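You operate a simulated robot arm through the tools that you are given. There is no shell and no other tool.

Carry out the task below with a simulated two-armed robot. There is one attempt and no reset: what you move stays moved.

## Task
Uncap the spin tester, give it one empty run and cap it again.
Fine: purple cap in the GOOD tray meanwhile; switch on, press START, switch off when it stops, then the cap.

The check looks at the end state, three seconds after you hand in, the way a careful person would. Anything else that was tipped, shoved, dropped, spilled or broken makes it a failure. A push-on lid holds only when it is set on centred and level and pressed home; a screw cap is set on level and turned clockwise until tight.

## Robot
Two 7-joint arms with fingered hands on one trunk that stands fixed in place. Base frame: the origin is at the foot of the trunk, x ahead of it, y to its left, z up; the work surface is at about z = 900. Readings come in mm, rad, newtons and seconds.
The left shoulder is at [34, 125, 1227], the right one opposite. With the tool pointing down near the work surface each hand reaches from about 420 to 820 mm from the base axis, measured 20 degrees to its own side. Payload 4 kg a hand.
The TCP of each hand is the grasp point between the finger pads, 29 mm short of the fingertips. In the tool frame z runs along the fingers and y along their closing line. The gripper opens to 100 mm. The gripper's body begins 34 mm behind the TCP. The gripper is a hand of 5 fingers: y runs from the thumb to the fingers, the wrist lies at [-15, -105, -177] in the tool frame, and closing takes about 1.5 s.
Orientation is that of the tool frame in the base frame, as a unit quaternion [w, x, y, z]. With the fingers straight down and the wrist toward the robot, the tool's x, y and z point along [0, 1, 0], [1, 0, 0] and [0, 0, -1] of the base frame.

## Interface
- The arms move only by the tool drive_tool. It takes "left_targets", "right_targets" or both (then of equal length, played together; a hand with none holds still); each is a list of rows, each a list of 6 numbers: the shift along the base's x, y, z in units of 200 mm (1.0 is 200 mm), then the turn, a rotation vector about the base's x, y, z in units of 60 degrees (1.0 is 60 degrees). In form: [[x, y, z, ax, ay, az], ...]. A call has 1 to 20 rows; each row is the pose to reach, as a shift and turn from the pose commanded when the call began. "left_fingers" and "right_fingers" are, for a hand that has rows, the opening, from 0 (shut) to 1 (fully open), set as the call begins (left out, the last holds). A call with a number of a shift or a turn outside -1 to 1 is refused whole. Each row takes 0.2 s and may step no farther than 50 mm and 0.15 rad from the row before; otherwise, or with a gripper value out of range, the whole call is refused. A pose out of reach is approached as far as the arm can. The call stops where the force on the tool passes 50 N (or 10 N more than at its start, if that is more) or the arm is blocked; 0.2 s more then pass. Each finger travels about 45 mm/s and halts on what it meets, pressing with about 34 N; the grip force reading is that of the motor and also rises with nothing between the fingers. The clock runs only during rows and for 0.2 s after the last one: add rows that repeat a pose to give the fingers time. It gives the time, the measured TCP pose, the force on the tool (base axes), the opening and the grip force at its end, in the units of the frame above (readings bear some noise), with the torque about the TCP (base axes, N m) and any sound that the robot's microphone picked up.
- Cameras (640 x 400 px; columns grow to the right, rows downward): "scene" is now at [128.9, -15.1, 1371]; the picture's right is [-0.07, -1.00, 0.00], its down [-0.50, 0.04, -0.86] and it looks along [0.86, -0.06, -0.51] (base axes); focal length 214 px, centre (320, 200). "left" rides on the left gripper at [-66, -86, -121] in its tool frame; the picture's right is [-0.76, -0.31, 0.58], its down [0.59, -0.70, 0.40] and it looks along [0.28, 0.64, 0.71] (tool axes); focal length 247 px, centre (320, 200). "right" rides on the right gripper at [66, -86, -121] in its tool frame; the picture's right is [-0.76, 0.31, -0.58], its down [-0.59, -0.70, 0.40] and it looks along [-0.28, 0.64, 0.71] (tool axes); focal length 247 px, centre (320, 200). There is no depth. A picture from a camera that has moved, and an enlarged one, comes with that camera's place and axes in the base frame and with its lens. The place of the scene camera against the robot may be out by one fixed shift of up to 18 mm in any direction.
- get_image(camera): a new picture of that camera. The clock stands still meanwhile.
- lift_body(by): slides the trunk up (or, below 0, down) by that many mm; the arms and the scene camera ride with it, the base frame stays. It gives what a move gives, with no picture.
- finger_targets(index, middle, ring, little, thumb_bend, thumb_turn, hand): sets how far each is bent, from 0 (flat) to 1 (curled in); at 0.3 the hand is open as for a grip, at 0.7 the pads meet at the TCP. One left out holds its place. A second passes; each finger stops where it meets its share of the squeeze, and holds until it gets a number again. A gripper value or a shape takes the hand back. It gives what a move gives, with no picture; readings hold the bend of each and the force on index, middle, ring, little, thumb and palm. thumb_turn goes from beside the hand (0) to across from the fingers (1), as for a grip.
- grasp_type(shape, hand): the hand has 5 fingers and takes this shape, open, in about a second: jaw (thumb against the fingers, like two jaws); tri (thumb and two fingers); tip (a fingertip pinch); poke (one finger out to press); point (the index stretched); flat (the hand flat); cup (the hand cupped); fist (a fist). The gripper value then closes the fingers along that shape, each until it touches; the sizes above hold for jaw. It gives what a move gives, with no picture.
- head_to(pan, tilt): turns the head with the scene camera to pan (to the left, within 1.396 rad either way) and tilt (down, from -0.506 to 1.204), counted from straight ahead of the robot. It gives what a move gives.
- zoom(camera, box): a new picture of the part [left, top, right, bottom] of that camera's present view, enlarged. The clock stands still meanwhile.
- sign_off(): hands the job in; it is judged then, once.

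Nothing tells you positions but the pictures and the camera data. Unless the task says otherwise, let go and move clear before handing in.

The tools are called after "Call:" as a command line: name --argument value ..., lists and objects as JSON in quotes. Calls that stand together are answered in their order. drive_tool: Moves the arms, as the interface text tells. Its arguments: {"type":"object","properties":{"left_targets":{"type":"array","items":{"type":"array","items":{"type":"number"}}},"left_fingers":{"type":"number"},"right_targets":{"type":"array","items":{"type":"array","items":{"type":"number"}}},"right_fingers":{"type":"number"}},"required":[]} The other tools are called the same way: lift_body (by) slides the trunk up or down; grasp_type (shape, hand) gives the hand a shape; finger_targets (index, middle, ring, little, thumb_bend, thumb_turn, hand) moves the fingers one by one; head_to (pan, tilt) turns the head that bears the scene camera; get_image (camera) takes a picture; zoom (camera, box) takes an enlarged picture of a part of a camera's view; sign_off () hands the job in.

At the start:

```text
time_s: 0.0
left_tcp_pos: [451.1, 262.1, 1284.3]
left_orientation: [0.0, 0.707, 0.707, 0.0]
left_force: [-0.1, -0.4, 0.4]
left_torque: [0.01, -0.01, 0.0]
left_width: 99.8
left_gripper_force: 0.1
left_shape: jaw
left_bend: [0.3, 0.3, 0.3, 0.3, 0.3, 0.98]
left_finger forces: [0.0, 0.0, 0.0, 0.0, 0.0, 0.0]
right_tcp_pos: [473.6, -167.3, 1265.5]
right_orientation: [0.0, 0.708, 0.706, 0.0]
right_force: [0.1, -0.5, -0.7]
right_torque: [0.0, 0.0, 0.02]
right_width: 99.8
right_gripper_force: 0.0
right_shape: jaw
right_bend: [0.3, 0.3, 0.3, 0.3, 0.3, 0.98]
right_finger forces: [0.0, 0.0, 0.0, 0.1, 0.0, 0.0]
trunk travel left (down, up): [-425.0, 322.0]
head pan, tilt: [-0.073, 0.529]
```

scene: 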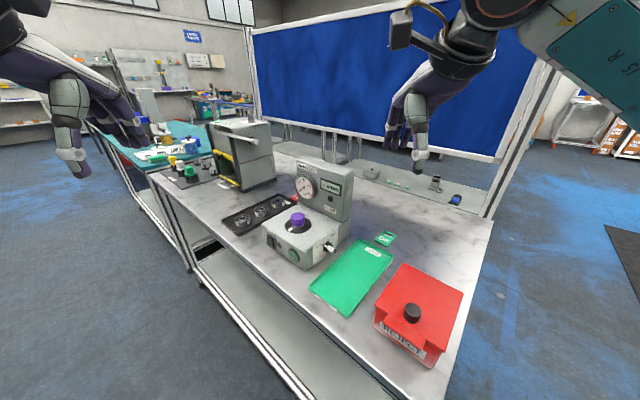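
right: 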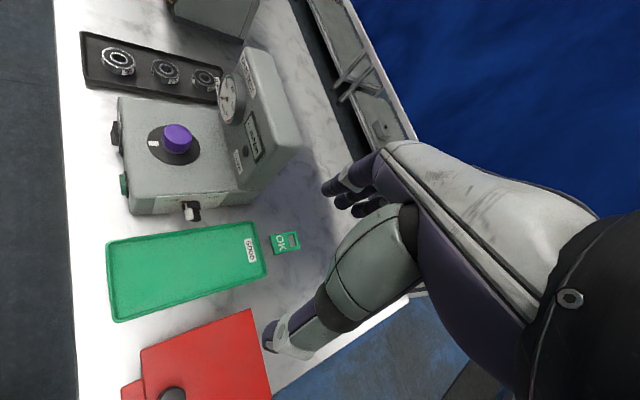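
left: 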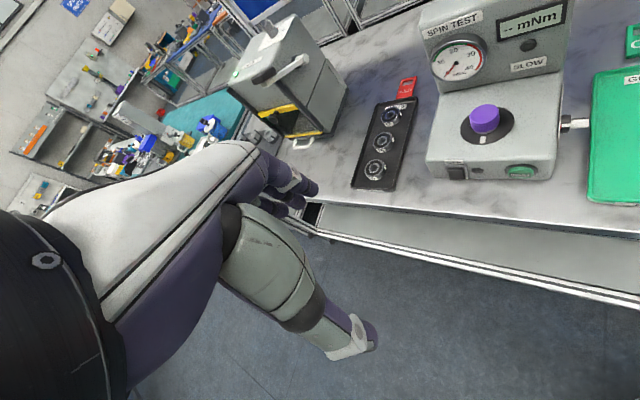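

I see the spin tester (grey box with a purple cap on a dark disc, a rocker switch and green button on the front), with the green GOOD tray to its right. I'll look closer before moving anything.

Call:
zoom --camera "scene" --box '[200, 140, 420, 280]'

Call:
zoom --camera "left" --box '[400, 0, 640, 220]'

Call:
zoom --camera "right" --box '[70, 20, 330, 240]'

```text
2.86 times, centred on (310, 210) of scene
camera zoom: at [128.9, -15.1, 1371.0], right [-0.07, -1.0, 0.0], down [-0.5, 0.04, -0.86], along [0.86, -0.06, -0.51], focal length 613 px, centre (349, 171)
```

zoom: 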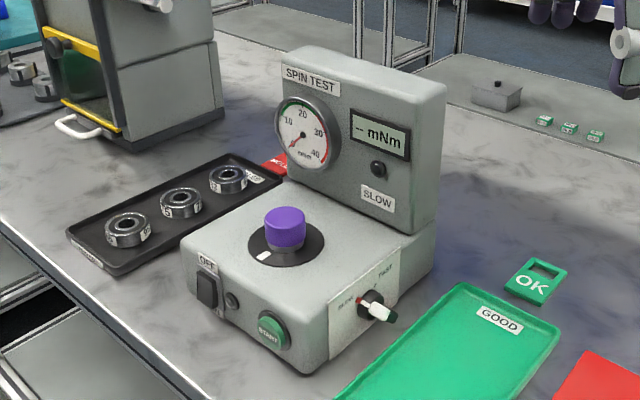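

```text
1.82 times, centred on (520, 110) of left
camera zoom: at [367.1, 197.2, 1405.5], right [-0.31, -0.76, -0.58], down [-0.7, 0.59, -0.4], along [0.64, 0.28, -0.71], focal length 449 px, centre (-44, 364)
```

zoom: 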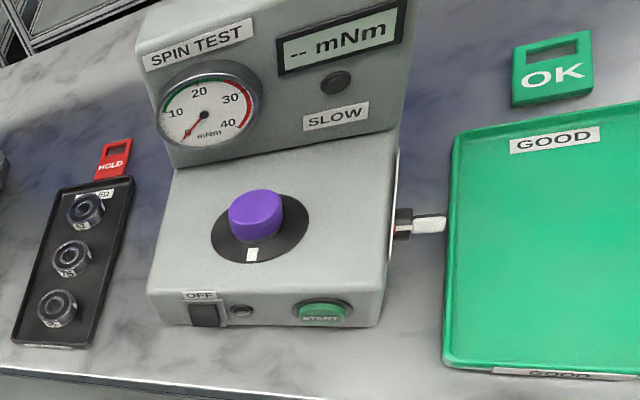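

```text
1.82 times, centred on (200, 130) of right
camera zoom: at [386.9, -103.1, 1386.3], right [0.31, -0.76, 0.58], down [-0.7, -0.59, -0.4], along [0.64, -0.28, -0.71], focal length 449 px, centre (538, 327)
```

zoom: 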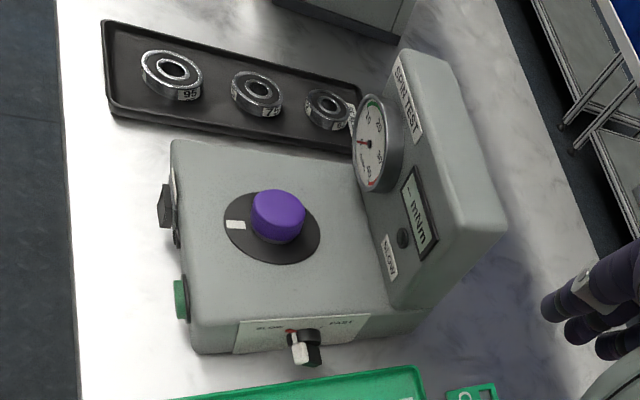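

The tester is yawed about 45°, with its front (rocker and START) facing the robot's left. From the two wrist cameras I put the cap top near (642, 22, 1020), the rocker near (617, 101, 953), START near (553, 34, 950) and the GOOD tray centre near (502, -117). Next I'll bring both hands closer, staying high, to get better views.

Call:
drive_tool --left_targets '[[0.041, -0.043, -0.153, 0, 0, -0.125], [0.082, -0.087, -0.307, 0, 0, -0.25], [0.122, -0.13, -0.46, 0, 0, -0.375], [0.163, -0.173, -0.613, 0, 0, -0.5], [0.204, -0.217, -0.767, 0, 0, -0.625], [0.245, -0.26, -0.92, 0, 0, -0.75]]' --right_targets '[[0.055, 0.106, -0.0875, 0, 0, 0], [0.11, 0.212, -0.175, 0, 0, 0], [0.165, 0.318, -0.2625, 0, 0, 0], [0.22, 0.423, -0.35, 0, 0, 0], [0.275, 0.529, -0.4375, 0, 0, 0], [0.33, 0.635, -0.525, 0, 0, 0]]'

Call:
get_image --camera "left"

Call:
get_image --camera "right"

```text
time_s: 1.4
left_tcp_pos: [503.6, 209.4, 1098.1]
left_orientation: [0.001, 0.924, 0.383, -0.001]
left_force: [-0.4, 0.5, -0.4]
left_torque: [-0.04, 0.04, 0.0]
left_width: 99.8
left_gripper_force: 0.0
left_shape: jaw
left_bend: [0.3, 0.3, 0.3, 0.3, 0.3, 0.98]
left_finger forces: [0.0, 0.1, 0.0, 0.1, 0.0, 0.1]
right_tcp_pos: [540.5, -41.0, 1160.0]
right_orientation: [-0.001, 0.707, 0.707, -0.001]
right_force: [0.3, 0.7, -0.4]
right_torque: [0.03, 0.01, -0.03]
right_width: 99.8
right_gripper_force: 0.1
right_shape: jaw
right_bend: [0.3, 0.3, 0.3, 0.3, 0.3, 0.98]
right_finger forces: [0.1, 0.1, 0.1, 0.0, 0.1, 0.0]
trunk travel left (down, up): [-425.0, 322.0]
head pan, tilt: [-0.073, 0.529]
```

```text
taken
camera left: at [396.2, 225.9, 1219.7], right [-0.75, -0.32, -0.58], down [-0.08, 0.91, -0.4], along [0.65, -0.25, -0.71], focal length 247 px, centre (320, 200)
```

left: 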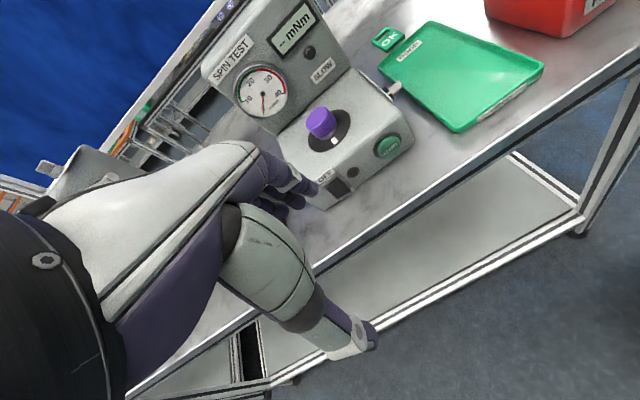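

```text
taken
camera right: at [454.1, 24.9, 1280.2], right [0.31, -0.76, 0.58], down [-0.7, -0.59, -0.4], along [0.64, -0.28, -0.71], focal length 247 px, centre (320, 200)
```

right: 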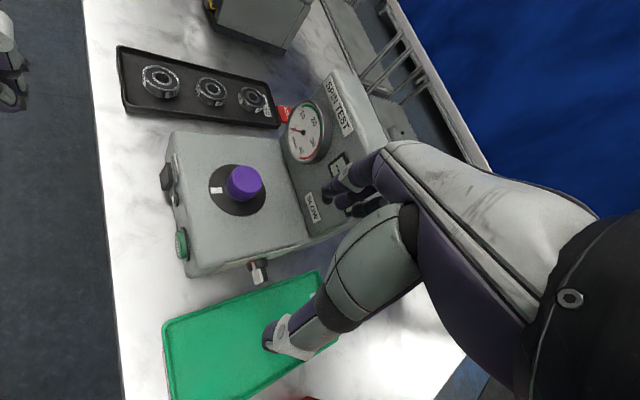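

Call:
zoom --camera "left" --box '[260, 90, 430, 210]'

Call:
zoom --camera "right" --box '[150, 130, 310, 290]'

Call:
zoom --camera "scene" --box '[255, 190, 365, 275]'

```text
3.33 times, centred on (345, 150) of left
camera zoom: at [396.2, 225.9, 1219.7], right [-0.75, -0.32, -0.58], down [-0.08, 0.91, -0.4], along [0.65, -0.25, -0.71], focal length 823 px, centre (237, 367)
```

zoom: 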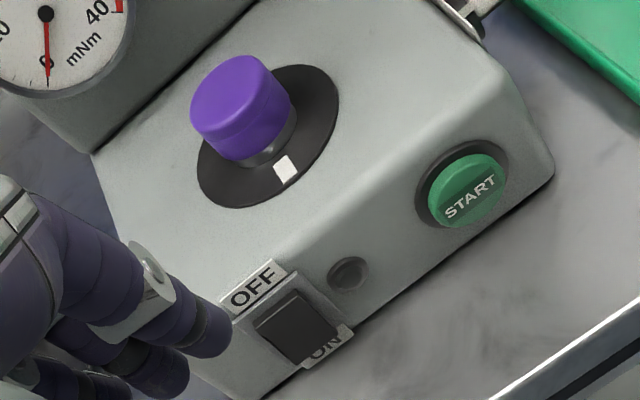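

```text
2.50 times, centred on (230, 210) of right
camera zoom: at [454.1, 24.9, 1280.2], right [0.31, -0.76, 0.58], down [-0.7, -0.59, -0.4], along [0.64, -0.28, -0.71], focal length 617 px, centre (545, 175)
```

zoom: 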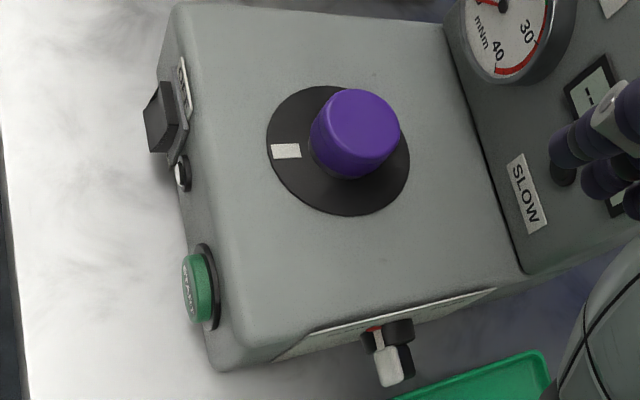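

```text
4.71 times, centred on (310, 232) of scene
camera zoom: at [129.8, -14.4, 1370.8], right [-0.07, -1.0, 0.0], down [-0.5, 0.04, -0.86], along [0.86, -0.06, -0.51], focal length 1009 px, centre (367, 47)
```

zoom: 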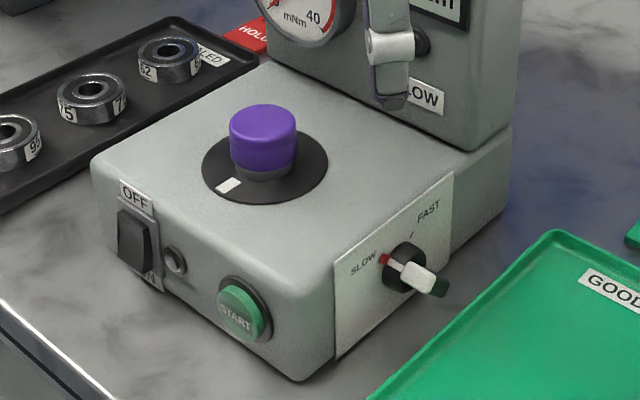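

The rocker sits with OFF above and ON below, and the purple cap is a smooth cylinder of about 42 mm on a dark disc. I take its axis to be near (646, 24), with its top at about z = 1015 and the disc top at about 978. I'll bring the right hand over the cap, yawed 46° so the fingers close parallel to the tower.

Call:
drive_tool --right_targets '[[0.088, 0.054, -0.017, 0, 0, 0.128], [0.176, 0.108, -0.033, 0, 0, 0.256], [0.264, 0.163, -0.05, 0, 0, 0.383], [0.352, 0.217, -0.067, 0, 0, 0.511], [0.44, 0.271, -0.083, 0, 0, 0.639], [0.528, 0.325, -0.1, 0, 0, 0.767], [0.528, 0.325, -0.1, 0, 0, 0.767]]'

Call:
get_image --camera "right"

Call:
get_image --camera "left"

Call:
zoom --camera "scene" --box '[220, 120, 420, 280]'

```text
time_s: 3.0
left_tcp_pos: [501.1, 212.2, 1098.0]
left_orientation: [0.0, 0.924, 0.383, -0.001]
left_force: [1.1, -0.2, -0.3]
left_torque: [0.0, 0.0, -0.01]
left_width: 99.6
left_gripper_force: 0.1
left_shape: jaw
left_bend: [0.3, 0.3, 0.3, 0.3, 0.3, 0.98]
left_finger forces: [0.1, 0.0, 0.0, 0.0, 0.0, 0.0]
right_tcp_pos: [636.1, 17.8, 1141.9]
right_orientation: [-0.001, 0.405, 0.914, 0.0]
right_force: [0.3, -0.3, -0.3]
right_torque: [0.0, -0.01, 0.01]
right_width: 99.6
right_gripper_force: 0.1
right_shape: jaw
right_bend: [0.3, 0.3, 0.3, 0.3, 0.3, 0.98]
right_finger forces: [0.0, 0.0, 0.0, 0.0, 0.1, 0.0]
right hand out of reach, approached as far as the arm can: row 6, 7
trunk travel left (down, up): [-425.0, 322.0]
head pan, tilt: [-0.073, 0.529]
```

```text
taken
camera right: at [527.9, 9.0, 1263.0], right [0.74, -0.35, 0.58], down [-0.13, -0.91, -0.4], along [0.66, 0.22, -0.71], focal length 247 px, centre (320, 200)
```

right: 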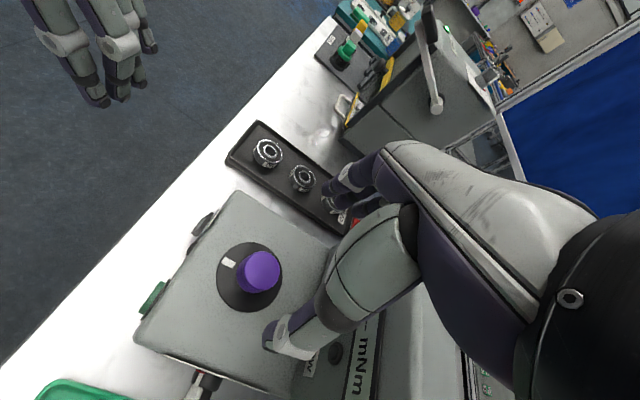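

```text
taken
camera left: at [395.5, 225.5, 1220.3], right [-0.75, -0.32, -0.58], down [-0.08, 0.91, -0.4], along [0.65, -0.25, -0.71], focal length 247 px, centre (320, 200)
```

left: 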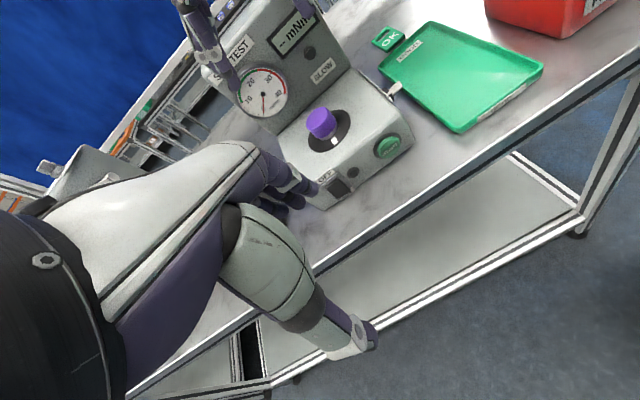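

```text
2.50 times, centred on (320, 200) of scene
camera zoom: at [129.2, -14.8, 1370.9], right [-0.07, -1.0, 0.0], down [-0.5, 0.04, -0.86], along [0.86, -0.06, -0.51], focal length 536 px, centre (320, 200)
```

zoom: 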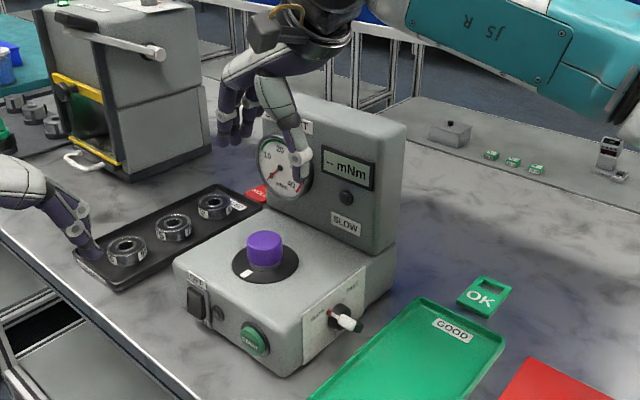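

The right wrist stops at about 42° of yaw there, so I'll use a smaller yaw for the grip. The cap still looks to be near (643, 23), and I'll zoom in to pin its centre down.

Call:
zoom --camera "right" --box '[200, 220, 310, 330]'

Call:
zoom --camera "left" --box '[280, 90, 380, 160]'

```text
3.64 times, centred on (255, 275) of right
camera zoom: at [527.9, 9.0, 1263.0], right [0.74, -0.35, 0.58], down [-0.13, -0.91, -0.4], along [0.66, 0.22, -0.71], focal length 898 px, centre (556, -73)
```

zoom: 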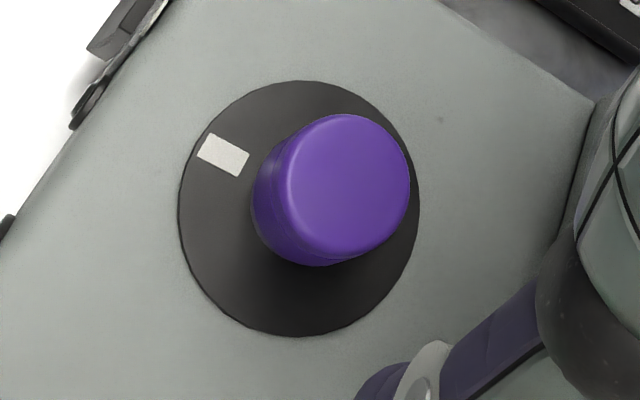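

```text
5.71 times, centred on (330, 125) of left
camera zoom: at [395.5, 225.5, 1220.3], right [-0.75, -0.32, -0.58], down [-0.08, 0.91, -0.4], along [0.65, -0.25, -0.71], focal length 1411 px, centre (263, 629)
```

zoom: 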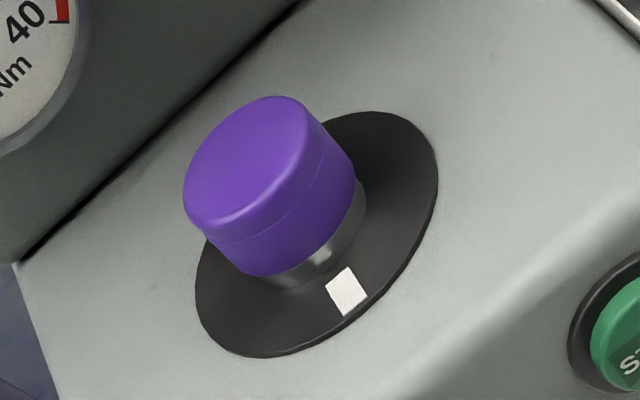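

The cap axis comes out at about (645, 21), and there's a bare metal collar under the cap, so the cap sits on a hub. I'll take the yaw back to about 25° while staying above the cap, lower a little, and narrow the opening to 80 mm.

Call:
drive_tool --right_targets '[[0, -0.005, -0.1, 0, 0, -0.117], [0, -0.01, -0.2, 0, 0, -0.233], [0, -0.018, -0.3, 0, 0, -0.35], [0, -0.018, -0.3, 0, 0, -0.35]]' --right_fingers 0.8

Call:
get_image --camera "right"

Call:
zoom --camera "scene" --box '[220, 120, 420, 280]'

Call:
zoom --camera "left" --box '[180, 0, 440, 200]'

```text
time_s: 4.0
left_tcp_pos: [501.9, 210.7, 1098.7]
left_orientation: [0.0, 0.924, 0.383, 0.001]
left_force: [0.7, -1.2, -0.5]
left_torque: [-0.03, -0.01, 0.0]
left_width: 99.8
left_gripper_force: 0.0
left_shape: jaw
left_bend: [0.3, 0.3, 0.3, 0.3, 0.3, 0.98]
left_finger forces: [0.0, 0.0, 0.1, 0.1, 0.1, 0.0]
right_tcp_pos: [635.6, 14.5, 1082.6]
right_orientation: [0.0, 0.566, 0.825, 0.0]
right_force: [1.2, -0.9, -0.1]
right_torque: [0.01, -0.02, 0.0]
right_width: 80.5
right_gripper_force: 0.0
right_shape: jaw
right_bend: [0.37, 0.33, 0.25, 0.37, 0.3, 0.99]
right_finger forces: [0.0, 0.0, 0.0, 0.0, 0.0, 0.0]
trunk travel left (down, up): [-425.0, 322.0]
head pan, tilt: [-0.073, 0.529]
```

```text
taken
camera right: at [531.1, 44.2, 1203.0], right [0.56, -0.6, 0.58], down [-0.44, -0.8, -0.4], along [0.7, -0.03, -0.71], focal length 247 px, centre (320, 200)
```

right: 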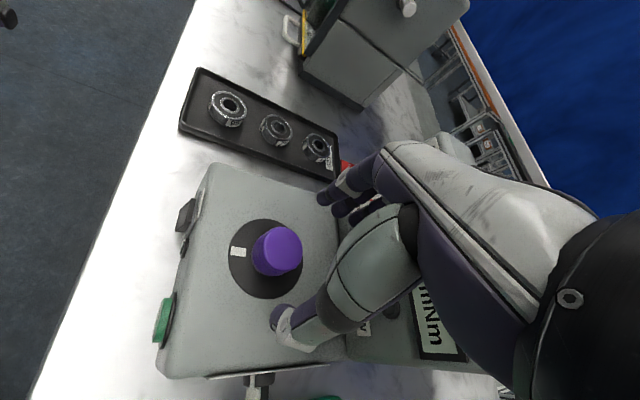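

```text
2.50 times, centred on (320, 200) of scene
camera zoom: at [128.9, -15.1, 1371.0], right [-0.07, -1.0, 0.0], down [-0.5, 0.04, -0.86], along [0.86, -0.06, -0.51], focal length 536 px, centre (320, 200)
```

zoom: 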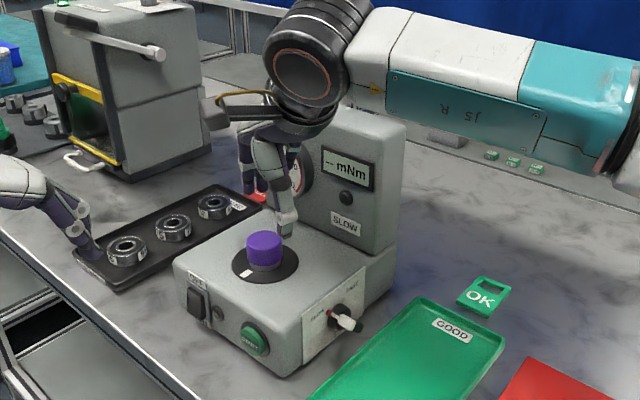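

```text
2.00 times, centred on (310, 100) of left
camera zoom: at [395.2, 225.2, 1220.5], right [-0.75, -0.32, -0.58], down [-0.08, 0.91, -0.4], along [0.65, -0.25, -0.71], focal length 494 px, centre (340, 400)
```

zoom: 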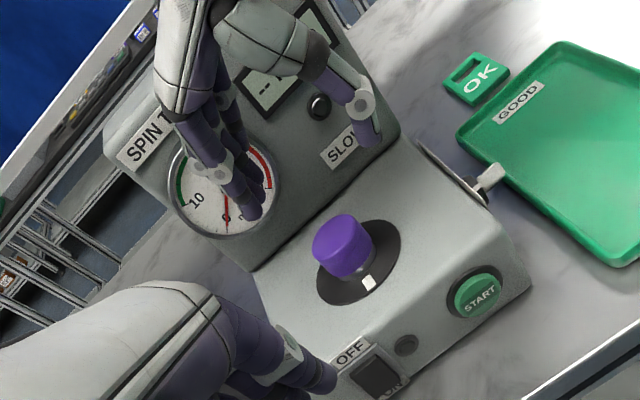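

The hand is at about (636, 14.5, 1083) with a yaw of about 21°, and I put the cap axis at about (645, 22). I'll shift over the axis, lower to z = 1040, and check again.

Call:
drive_tool --right_targets '[[0.024, 0.019, -0.05, 0, 0, 0], [0.047, 0.037, -0.1, 0, 0, 0], [0.047, 0.037, -0.2, 0, 0, 0], [0.047, 0.037, -0.2, 0, 0, 0]]'

Call:
zoom --camera "right" --box '[200, 160, 400, 340]'

Call:
zoom --camera "left" --box '[240, 40, 400, 160]'

Call:
zoom --camera "scene" --box '[260, 160, 360, 240]'

```text
time_s: 5.0
left_tcp_pos: [500.8, 210.2, 1098.1]
left_orientation: [0.0, 0.924, 0.383, 0.0]
left_force: [0.4, 0.3, -0.3]
left_torque: [-0.03, 0.03, 0.0]
left_width: 99.8
left_gripper_force: 0.0
left_shape: jaw
left_bend: [0.3, 0.3, 0.3, 0.3, 0.3, 0.98]
left_finger forces: [0.0, 0.1, 0.0, 0.1, 0.1, 0.1]
right_tcp_pos: [644.2, 22.5, 1042.3]
right_orientation: [0.0, 0.565, 0.825, 0.0]
right_force: [-0.7, -0.2, 0.0]
right_torque: [-0.05, 0.0, 0.03]
right_width: 80.2
right_gripper_force: 0.1
right_shape: jaw
right_bend: [0.37, 0.33, 0.25, 0.37, 0.3, 0.99]
right_finger forces: [0.0, 0.0, 0.0, 0.1, 0.1, 0.0]
trunk travel left (down, up): [-425.0, 322.0]
head pan, tilt: [-0.073, 0.529]
```

```text
2.22 times, centred on (300, 250) of right
camera zoom: at [540.4, 52.1, 1163.1], right [0.56, -0.6, 0.58], down [-0.44, -0.8, -0.4], along [0.7, -0.03, -0.71], focal length 549 px, centre (364, 89)
```

zoom: 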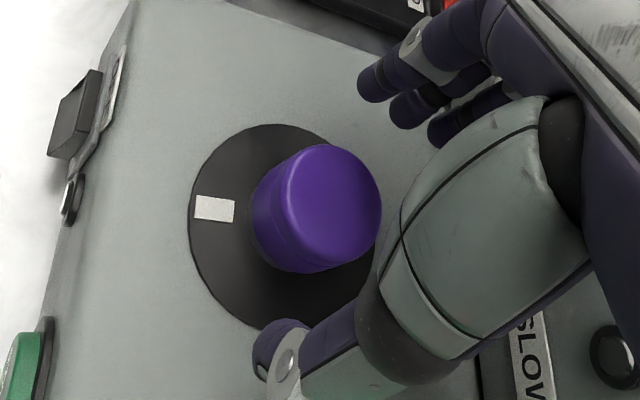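

```text
3.33 times, centred on (320, 100) of left
camera zoom: at [395.2, 225.3, 1220.5], right [-0.75, -0.32, -0.58], down [-0.08, 0.91, -0.4], along [0.65, -0.25, -0.71], focal length 823 px, centre (320, 533)
```

zoom: 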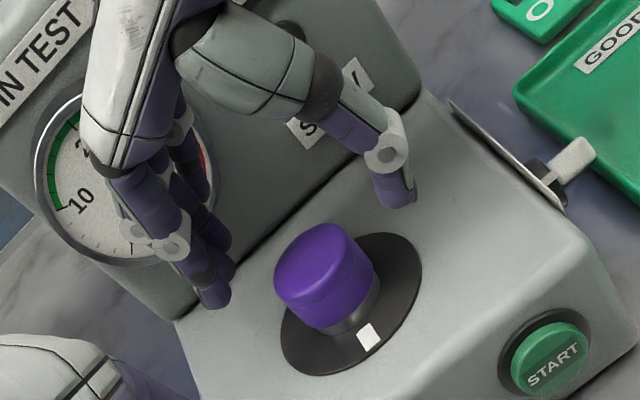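

```text
5.00 times, centred on (310, 200) of scene
camera zoom: at [128.9, -14.9, 1371.0], right [-0.07, -1.0, 0.0], down [-0.5, 0.04, -0.86], along [0.86, -0.06, -0.51], focal length 1072 px, centre (370, 200)
```

zoom: 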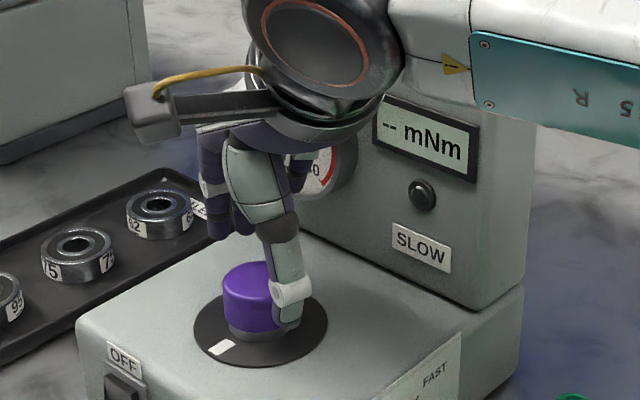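

The thumb and fingers straddle the cap with the cap close to the midpoint, and the fingertip heights match the model. I'll descend to z ≈ 1014, which leaves the tips just above the disc.

Call:
drive_tool --right_targets '[[0, 0, -0.05, 0, 0, 0], [0, 0, -0.1, 0, 0, 0], [0, 0, -0.14, 0, 0, 0], [0, 0, -0.14, 0, 0, 0]]'

Call:
zoom --camera "right" --box '[200, 160, 400, 340]'

Call:
zoom --camera "left" --box '[240, 40, 400, 160]'

Call:
zoom --camera "scene" --box '[260, 160, 360, 240]'

```text
time_s: 6.0
left_tcp_pos: [502.0, 210.6, 1098.4]
left_orientation: [-0.001, 0.924, 0.382, 0.0]
left_force: [0.6, -0.1, -0.2]
left_torque: [0.0, 0.0, 0.01]
left_width: 99.9
left_gripper_force: 0.1
left_shape: jaw
left_bend: [0.3, 0.3, 0.3, 0.3, 0.3, 0.98]
left_finger forces: [0.1, 0.0, 0.1, 0.1, 0.0, 0.0]
right_tcp_pos: [646.2, 21.5, 1014.7]
right_orientation: [0.0, 0.565, 0.825, 0.0]
right_force: [-0.5, 0.7, 0.5]
right_torque: [0.02, 0.0, 0.03]
right_width: 80.6
right_gripper_force: 0.0
right_shape: jaw
right_bend: [0.37, 0.33, 0.25, 0.37, 0.3, 0.99]
right_finger forces: [0.0, 0.0, 0.1, 0.1, 0.0, 0.0]
trunk travel left (down, up): [-425.0, 322.0]
head pan, tilt: [-0.073, 0.529]
```

```text
2.22 times, centred on (300, 250) of right
camera zoom: at [540.7, 51.8, 1135.4], right [0.56, -0.6, 0.58], down [-0.44, -0.8, -0.4], along [0.7, -0.03, -0.71], focal length 549 px, centre (364, 89)
```

zoom: 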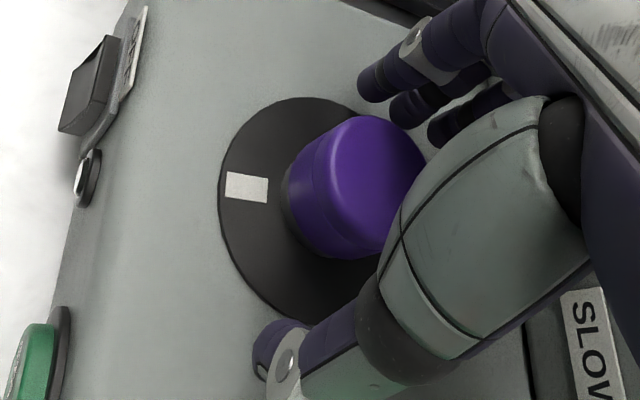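

```text
3.33 times, centred on (320, 100) of left
camera zoom: at [395.3, 225.3, 1220.5], right [-0.75, -0.32, -0.58], down [-0.08, 0.91, -0.4], along [0.65, -0.25, -0.71], focal length 823 px, centre (320, 533)
```

zoom: 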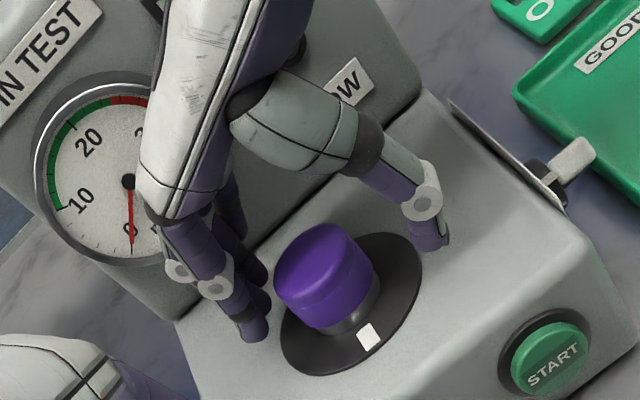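

```text
5.00 times, centred on (310, 200) of scene
camera zoom: at [129.0, -15.0, 1371.0], right [-0.07, -1.0, 0.0], down [-0.5, 0.04, -0.86], along [0.86, -0.06, -0.51], focal length 1072 px, centre (370, 200)
```

zoom: 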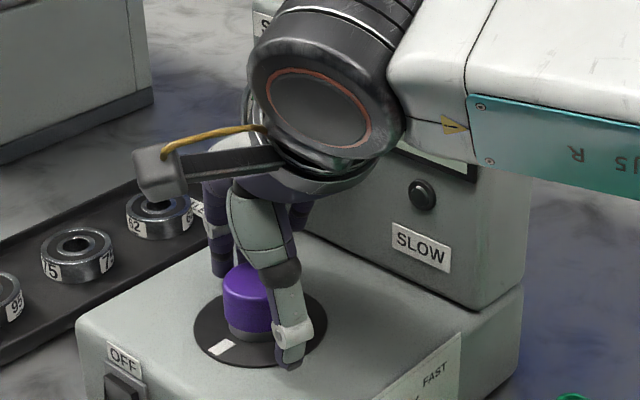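

The hand straddles the cap symmetrically with nothing touching yet. Next I'll close on it.

Call:
drive_tool --right_targets '[[0, 0, 0, 0, 0, 0], [0, 0, 0, 0, 0, 0], [0, 0, 0, 0, 0, 0], [0, 0, 0, 0, 0, 0], [0, 0, 0, 0, 0, 0], [0, 0, 0, 0, 0, 0], [0, 0, 0, 0, 0, 0], [0, 0, 0, 0, 0, 0]]' --right_fingers 0

Call:
zoom --camera "right" --box '[200, 160, 400, 340]'

Call:
zoom --camera "left" --box '[240, 40, 400, 160]'

Call:
zoom --camera "scene" --box '[260, 160, 360, 240]'

```text
time_s: 7.8
left_tcp_pos: [502.1, 211.3, 1097.3]
left_orientation: [0.0, 0.924, 0.383, -0.001]
left_force: [-0.2, 0.1, 0.0]
left_torque: [0.0, 0.0, 0.0]
left_width: 100.0
left_gripper_force: 0.2
left_shape: jaw
left_bend: [0.3, 0.3, 0.3, 0.3, 0.3, 0.98]
left_finger forces: [0.0, 0.0, 0.1, 0.0, 0.0, 0.0]
right_tcp_pos: [644.4, 22.4, 1013.7]
right_orientation: [0.0, 0.565, 0.825, 0.0]
right_force: [-0.5, 1.4, -0.6]
right_torque: [-0.01, 0.02, 0.01]
right_width: 34.5
right_gripper_force: 34.3
right_shape: jaw
right_bend: [0.44, 0.46, 0.74, 0.54, 0.47, 1.0]
right_finger forces: [17.5, 11.2, 0.1, 0.1, 28.3, 0.0]
trunk travel left (down, up): [-425.0, 322.0]
head pan, tilt: [-0.073, 0.529]
```

```text
2.22 times, centred on (300, 250) of right
camera zoom: at [540.7, 51.9, 1135.5], right [0.56, -0.6, 0.58], down [-0.44, -0.8, -0.4], along [0.7, -0.03, -0.71], focal length 549 px, centre (364, 89)
```

zoom: 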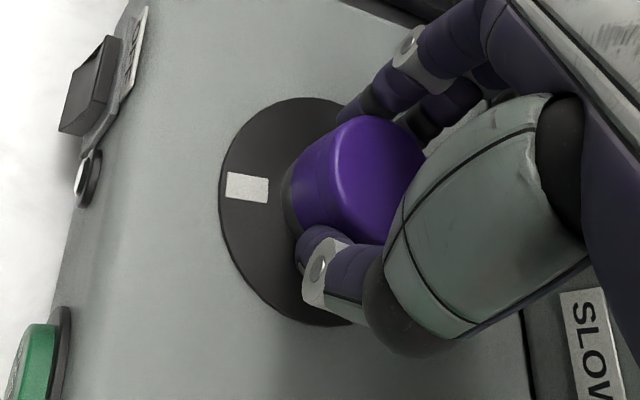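

```text
3.33 times, centred on (320, 100) of left
camera zoom: at [395.3, 225.3, 1220.4], right [-0.75, -0.32, -0.58], down [-0.08, 0.91, -0.4], along [0.65, -0.25, -0.71], focal length 823 px, centre (320, 533)
```

zoom: 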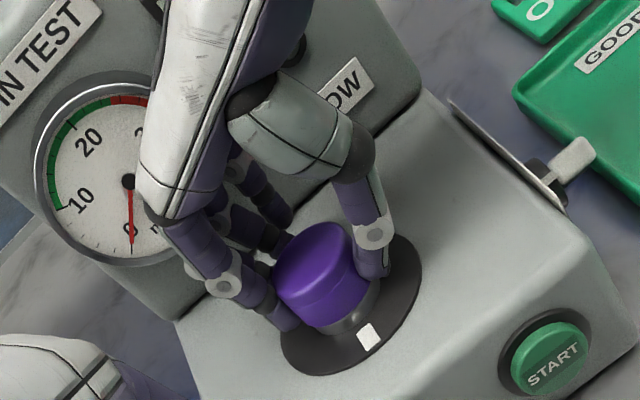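

```text
5.00 times, centred on (310, 200) of scene
camera zoom: at [129.0, -15.0, 1370.9], right [-0.07, -1.0, 0.0], down [-0.5, 0.04, -0.86], along [0.86, -0.06, -0.51], focal length 1072 px, centre (370, 200)
```

zoom: 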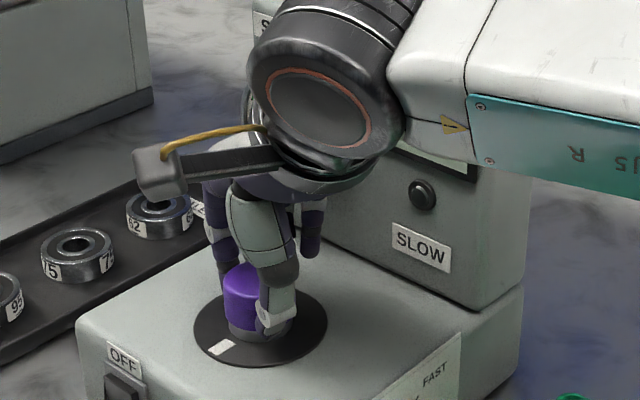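

The index, middle and thumb hold the cap at about 34 N. I don't know yet whether it pushes on or screws on, so I'll start with a gentle 3 mm upward test and read the force.

Call:
drive_tool --right_targets '[[0, 0, 0.005, 0, 0, 0], [0, 0, 0.01, 0, 0, 0], [0, 0, 0.015, 0, 0, 0]]'

Call:
zoom --camera "right" --box '[200, 160, 400, 340]'

Call:
zoom --camera "left" --box '[240, 40, 400, 160]'

```text
time_s: 8.6
left_tcp_pos: [501.1, 211.1, 1099.3]
left_orientation: [0.0, 0.924, 0.383, 0.0]
left_force: [0.3, 0.4, -0.2]
left_torque: [-0.02, 0.0, -0.01]
left_width: 99.7
left_gripper_force: 0.0
left_shape: jaw
left_bend: [0.3, 0.3, 0.3, 0.3, 0.3, 0.98]
left_finger forces: [0.0, 0.0, 0.0, 0.1, 0.0, 0.0]
right_tcp_pos: [643.1, 21.6, 1016.7]
right_orientation: [0.0, 0.565, 0.825, -0.001]
right_force: [0.5, 0.2, -0.4]
right_torque: [-0.02, -0.04, 0.0]
right_width: 34.7
right_gripper_force: 34.2
right_shape: jaw
right_bend: [0.44, 0.46, 0.74, 0.54, 0.47, 1.0]
right_finger forces: [17.7, 11.2, 0.0, 0.0, 28.3, 0.0]
trunk travel left (down, up): [-425.0, 322.0]
head pan, tilt: [-0.073, 0.529]
```

```text
2.22 times, centred on (300, 250) of right
camera zoom: at [540.4, 51.6, 1138.0], right [0.56, -0.6, 0.58], down [-0.44, -0.8, -0.4], along [0.7, -0.03, -0.71], focal length 549 px, centre (364, 89)
```

zoom: 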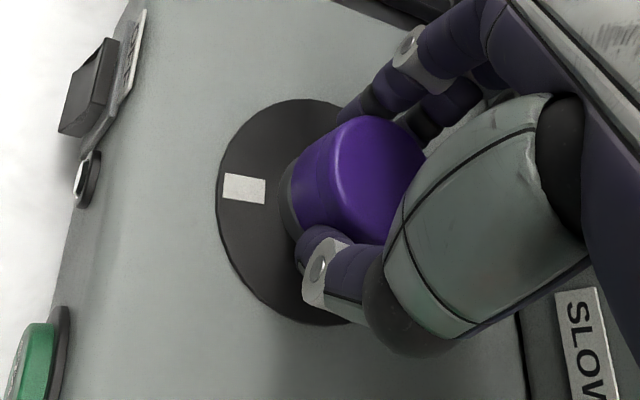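

```text
3.33 times, centred on (320, 100) of left
camera zoom: at [395.3, 225.3, 1220.4], right [-0.75, -0.32, -0.58], down [-0.08, 0.91, -0.4], along [0.65, -0.25, -0.71], focal length 823 px, centre (320, 533)
```

zoom: 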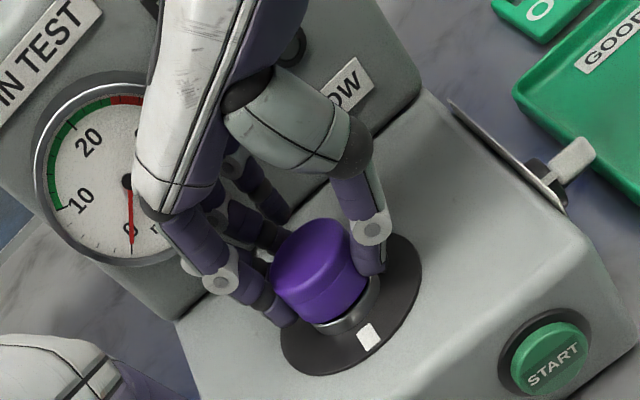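

The cap rose 3 mm with no resistance and more metal collar is showing, so it's a push-on cap. I'll lift it straight up.

Call:
drive_tool --right_targets '[[0, 0, 0.025, 0, 0, 0], [0, 0, 0.05, 0, 0, 0], [0, 0, 0.1, 0, 0, 0], [0, 0, 0.15, 0, 0, 0], [0, 0, 0.25, 0, 0, 0], [0, 0, 0.4, 0, 0, 0], [0, 0, 0.5, 0, 0, 0]]'

Call:
zoom --camera "right" --box '[180, 140, 400, 340]'

Call:
zoom --camera "left" --box '[220, 10, 420, 170]'

Call:
zoom --camera "scene" --box '[260, 160, 360, 240]'

```text
time_s: 10.2
left_tcp_pos: [501.6, 210.7, 1098.9]
left_orientation: [0.0, 0.924, 0.383, 0.0]
left_force: [-0.9, -0.1, -1.1]
left_torque: [-0.02, -0.01, 0.01]
left_width: 99.6
left_gripper_force: 0.2
left_shape: jaw
left_bend: [0.3, 0.3, 0.3, 0.3, 0.3, 0.98]
left_finger forces: [0.0, 0.1, 0.0, 0.0, 0.0, 0.0]
right_tcp_pos: [645.4, 21.8, 1118.8]
right_orientation: [-0.001, 0.565, 0.825, 0.001]
right_force: [0.6, -0.2, 0.0]
right_torque: [0.0, 0.01, 0.02]
right_width: 34.4
right_gripper_force: 34.4
right_shape: jaw
right_bend: [0.44, 0.46, 0.74, 0.54, 0.47, 1.0]
right_finger forces: [17.6, 11.3, 0.0, 0.0, 28.3, 0.0]
trunk travel left (down, up): [-425.0, 322.0]
head pan, tilt: [-0.073, 0.529]
```

```text
2.00 times, centred on (290, 240) of right
camera zoom: at [540.3, 51.7, 1238.7], right [0.56, -0.6, 0.58], down [-0.44, -0.8, -0.4], along [0.7, -0.03, -0.71], focal length 494 px, centre (380, 120)
```

zoom: 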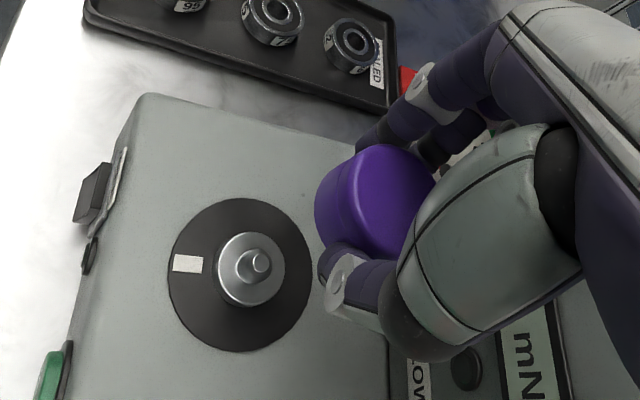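

```text
2.50 times, centred on (320, 90) of left
camera zoom: at [395.2, 225.3, 1220.5], right [-0.75, -0.32, -0.58], down [-0.08, 0.91, -0.4], along [0.65, -0.25, -0.71], focal length 617 px, centre (320, 475)
```

zoom: 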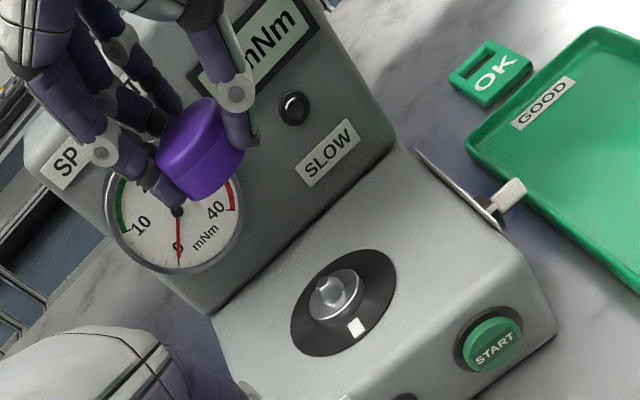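

```text
5.00 times, centred on (310, 200) of scene
camera zoom: at [128.8, -14.9, 1371.0], right [-0.07, -1.0, 0.0], down [-0.5, 0.04, -0.86], along [0.86, -0.06, -0.51], focal length 1072 px, centre (370, 200)
```

zoom: 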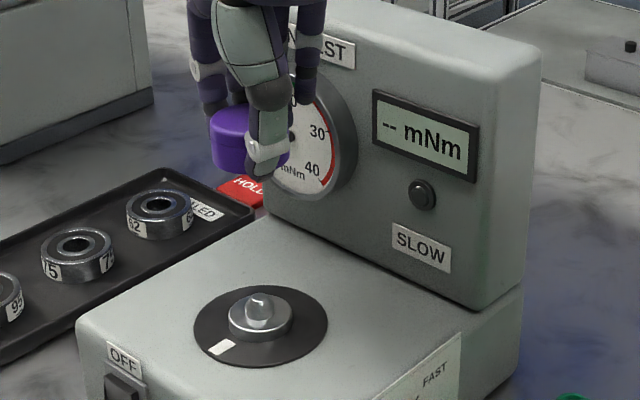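

The cap is off and held level, and the hub and spindle are exposed at about (645, 22.5). The GOOD tray centre works out to about (526, -127), so I'll carry the cap over it at height.

Call:
drive_tool --right_targets '[[-0.096, -0.125, 0, 0, 0, -0.058], [-0.192, -0.25, 0, 0, 0, -0.117], [-0.288, -0.375, 0, 0, 0, -0.175], [-0.383, -0.5, 0, 0, 0, -0.233], [-0.479, -0.625, -0.05, 0, 0, -0.292], [-0.575, -0.75, -0.2, 0, 0, -0.35], [-0.575, -0.75, -0.35, 0, 0, -0.35], [-0.575, -0.75, -0.5, 0, 0, -0.35], [-0.575, -0.75, -0.5, 0, 0, -0.35]]'

Call:
get_image --camera "right"

Call:
zoom --camera "left" --box '[340, 0, 560, 140]'

Call:
get_image --camera "scene"

```text
time_s: 12.2
left_tcp_pos: [501.3, 210.2, 1098.2]
left_orientation: [0.001, 0.924, 0.382, -0.001]
left_force: [0.0, -0.2, 0.2]
left_torque: [0.0, 0.03, 0.01]
left_width: 99.9
left_gripper_force: 0.1
left_shape: jaw
left_bend: [0.3, 0.3, 0.3, 0.3, 0.3, 0.98]
left_finger forces: [0.0, 0.1, 0.0, 0.0, 0.0, 0.0]
right_tcp_pos: [529.7, -128.4, 1017.1]
right_orientation: [0.0, 0.706, 0.708, 0.0]
right_force: [-0.5, 0.5, -0.1]
right_torque: [0.04, 0.02, 0.03]
right_width: 34.3
right_gripper_force: 34.0
right_shape: jaw
right_bend: [0.44, 0.46, 0.74, 0.53, 0.47, 1.0]
right_finger forces: [17.5, 11.1, 0.0, 0.0, 28.3, 0.0]
trunk travel left (down, up): [-425.0, 322.0]
head pan, tilt: [-0.073, 0.529]
```

```text
taken
camera right: at [443.6, -63.4, 1137.5], right [0.31, -0.76, 0.58], down [-0.7, -0.59, -0.4], along [0.64, -0.28, -0.71], focal length 247 px, centre (320, 200)
```

right: 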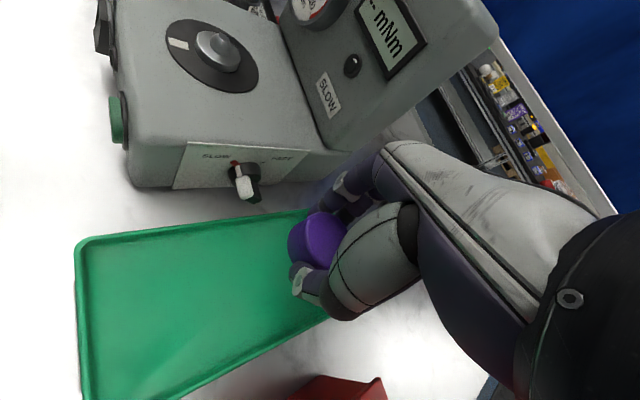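

```text
2.86 times, centred on (450, 70) of left
camera zoom: at [395.2, 225.4, 1220.4], right [-0.75, -0.32, -0.58], down [-0.08, 0.91, -0.4], along [0.65, -0.25, -0.71], focal length 706 px, centre (-51, 571)
```

zoom: 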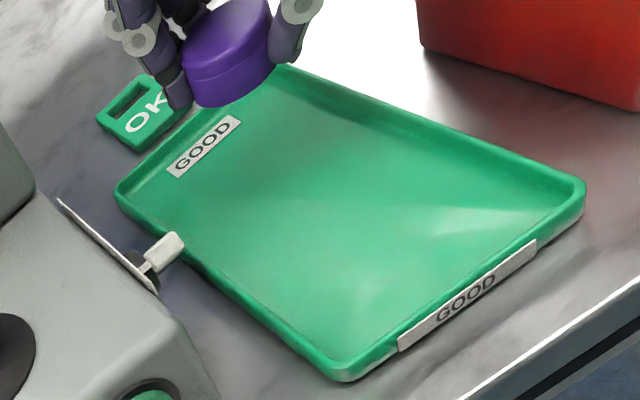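

```text
taken
camera scene: at [128.9, -14.8, 1371.0], right [-0.07, -1.0, 0.0], down [-0.5, 0.04, -0.86], along [0.86, -0.06, -0.51], focal length 214 px, centre (320, 200)
```

scene: 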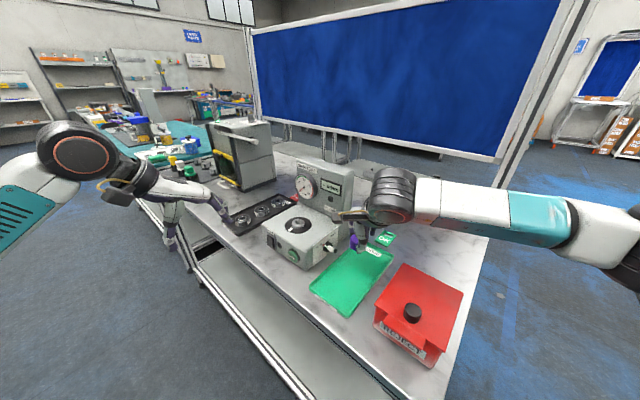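

The cap hangs over the middle of the empty tray. I'll lower it to just above the tray floor and check.

Call:
drive_tool --right_targets '[[0, 0, -0.15, 0, 0, 0], [0, 0, -0.3, 0, 0, 0], [0, 0, -0.36, 0, 0, 0], [0, 0, -0.385, 0, 0, 0], [0, 0, -0.385, 0, 0, 0]]'

Call:
zoom --camera "right" --box '[200, 160, 400, 340]'

Call:
zoom --camera "left" --box '[370, 10, 530, 130]'

Call:
zoom --camera "scene" --box '[300, 220, 420, 320]'

```text
time_s: 13.4
left_tcp_pos: [501.9, 210.5, 1098.7]
left_orientation: [0.0, 0.924, 0.383, 0.0]
left_force: [0.2, 1.4, -0.2]
left_torque: [0.0, -0.01, -0.01]
left_width: 99.8
left_gripper_force: 0.1
left_shape: jaw
left_bend: [0.3, 0.3, 0.3, 0.3, 0.3, 0.98]
left_finger forces: [0.0, 0.0, 0.1, 0.0, 0.1, 0.1]
right_tcp_pos: [529.3, -129.0, 940.9]
right_orientation: [0.0, 0.706, 0.708, 0.0]
right_force: [-0.3, 0.7, -0.1]
right_torque: [0.03, 0.01, 0.01]
right_width: 34.3
right_gripper_force: 33.9
right_shape: jaw
right_bend: [0.44, 0.46, 0.74, 0.53, 0.47, 1.0]
right_finger forces: [17.5, 11.2, 0.1, 0.0, 28.4, 0.1]
trunk travel left (down, up): [-425.0, 322.0]
head pan, tilt: [-0.073, 0.529]
```

```text
2.22 times, centred on (300, 250) of right
camera zoom: at [442.9, -63.8, 1060.6], right [0.31, -0.76, 0.58], down [-0.7, -0.59, -0.4], along [0.64, -0.28, -0.71], focal length 549 px, centre (364, 89)
```

zoom: 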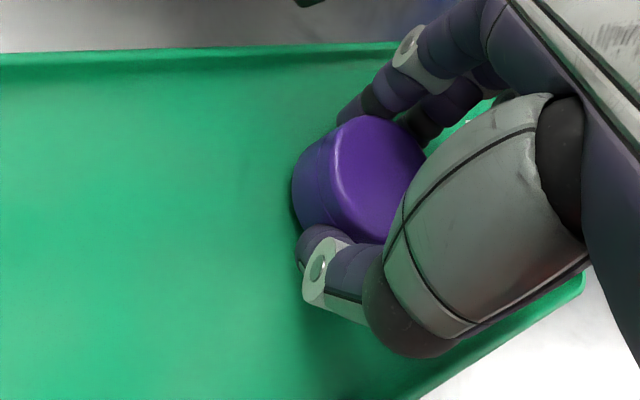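

```text
3.33 times, centred on (450, 70) of left
camera zoom: at [395.3, 225.2, 1220.5], right [-0.75, -0.32, -0.58], down [-0.08, 0.91, -0.4], along [0.65, -0.25, -0.71], focal length 823 px, centre (-113, 633)
```

zoom: 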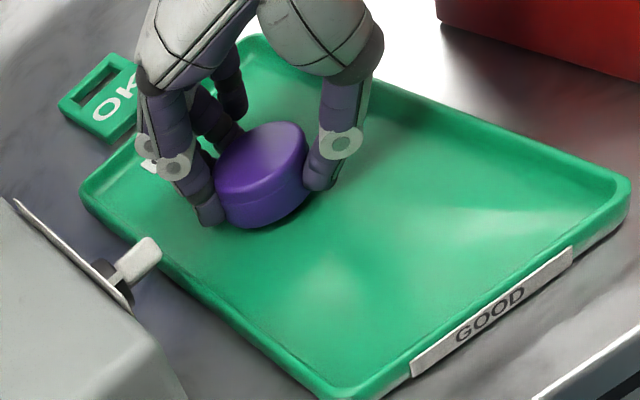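

```text
4.00 times, centred on (360, 270) of scene
camera zoom: at [129.0, -15.1, 1371.0], right [-0.07, -1.0, 0.0], down [-0.5, 0.04, -0.86], along [0.86, -0.06, -0.51], focal length 858 px, centre (160, -80)
```

zoom: 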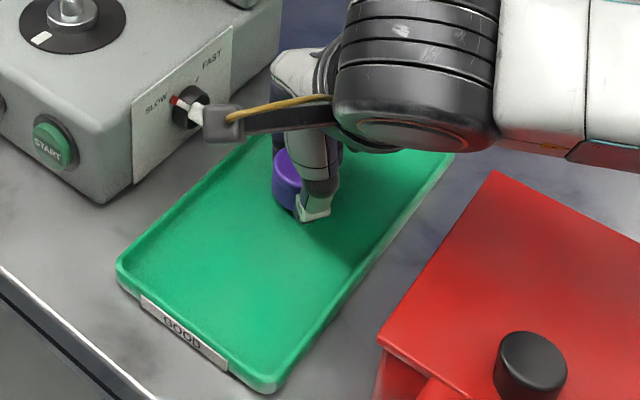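

The cap is a few millimetres above the tray floor. I'll ease it down in small steps and watch the force.

Call:
drive_tool --right_targets '[[0, 0, -0.01, 0, 0, 0], [0, 0, -0.02, 0, 0, 0], [0, 0, -0.025, 0, 0, 0]]'

Call:
zoom --camera "left" --box '[370, 10, 530, 130]'

```text
time_s: 14.2
left_tcp_pos: [501.8, 210.6, 1098.6]
left_orientation: [0.0, 0.924, 0.383, -0.001]
left_force: [0.1, -0.7, -0.6]
left_torque: [0.02, -0.01, 0.03]
left_width: 99.8
left_gripper_force: 0.1
left_shape: jaw
left_bend: [0.3, 0.3, 0.3, 0.3, 0.3, 0.98]
left_finger forces: [0.0, 0.0, 0.0, 0.1, 0.1, 0.0]
right_tcp_pos: [529.5, -128.9, 936.3]
right_orientation: [-0.001, 0.706, 0.708, 0.0]
right_force: [-1.2, 0.2, 1.6]
right_torque: [-0.04, -0.02, 0.04]
right_width: 34.2
right_gripper_force: 34.4
right_shape: jaw
right_bend: [0.44, 0.46, 0.74, 0.53, 0.47, 1.0]
right_finger forces: [17.4, 13.0, 0.0, 0.1, 28.5, 0.0]
trunk travel left (down, up): [-425.0, 322.0]
head pan, tilt: [-0.073, 0.529]
```

```text
3.33 times, centred on (450, 70) of left
camera zoom: at [395.1, 225.2, 1220.5], right [-0.75, -0.32, -0.58], down [-0.08, 0.91, -0.4], along [0.65, -0.25, -0.71], focal length 823 px, centre (-113, 633)
```

zoom: 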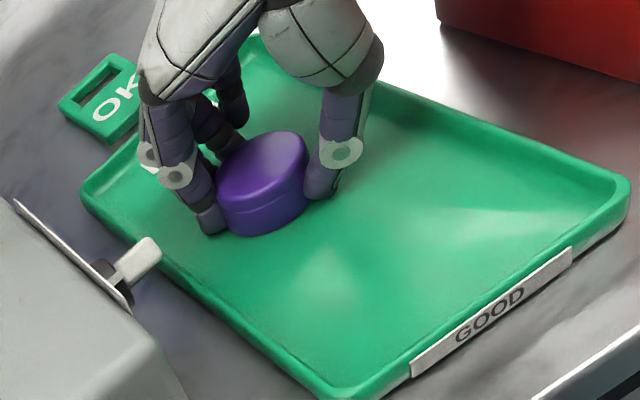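

There's a slight upward force of 1.6 N, so it's just making contact. One or two millimetres more should confirm it.

Call:
drive_tool --right_targets '[[0, 0, -0.005, 0, 0, 0], [0, 0, -0.008, 0, 0, 0], [0, 0, -0.008, 0, 0, 0]]'

```text
time_s: 15.0
left_tcp_pos: [501.1, 211.0, 1099.1]
left_orientation: [-0.001, 0.924, 0.383, 0.0]
left_force: [0.0, -0.3, -0.2]
left_torque: [0.01, 0.0, -0.01]
left_width: 99.8
left_gripper_force: 0.2
left_shape: jaw
left_bend: [0.3, 0.3, 0.3, 0.3, 0.3, 0.98]
left_finger forces: [0.0, 0.0, 0.1, 0.0, 0.1, 0.0]
right_tcp_pos: [530.4, -128.1, 935.1]
right_orientation: [0.001, 0.706, 0.708, 0.0]
right_force: [0.7, -1.1, 9.1]
right_torque: [-0.07, -0.17, -0.02]
right_width: 34.6
right_gripper_force: 33.8
right_shape: jaw
right_bend: [0.44, 0.46, 0.74, 0.53, 0.47, 1.0]
right_finger forces: [17.8, 18.7, 0.1, 0.0, 31.6, 0.1]
trunk travel left (down, up): [-425.0, 322.0]
head pan, tilt: [-0.073, 0.529]
```

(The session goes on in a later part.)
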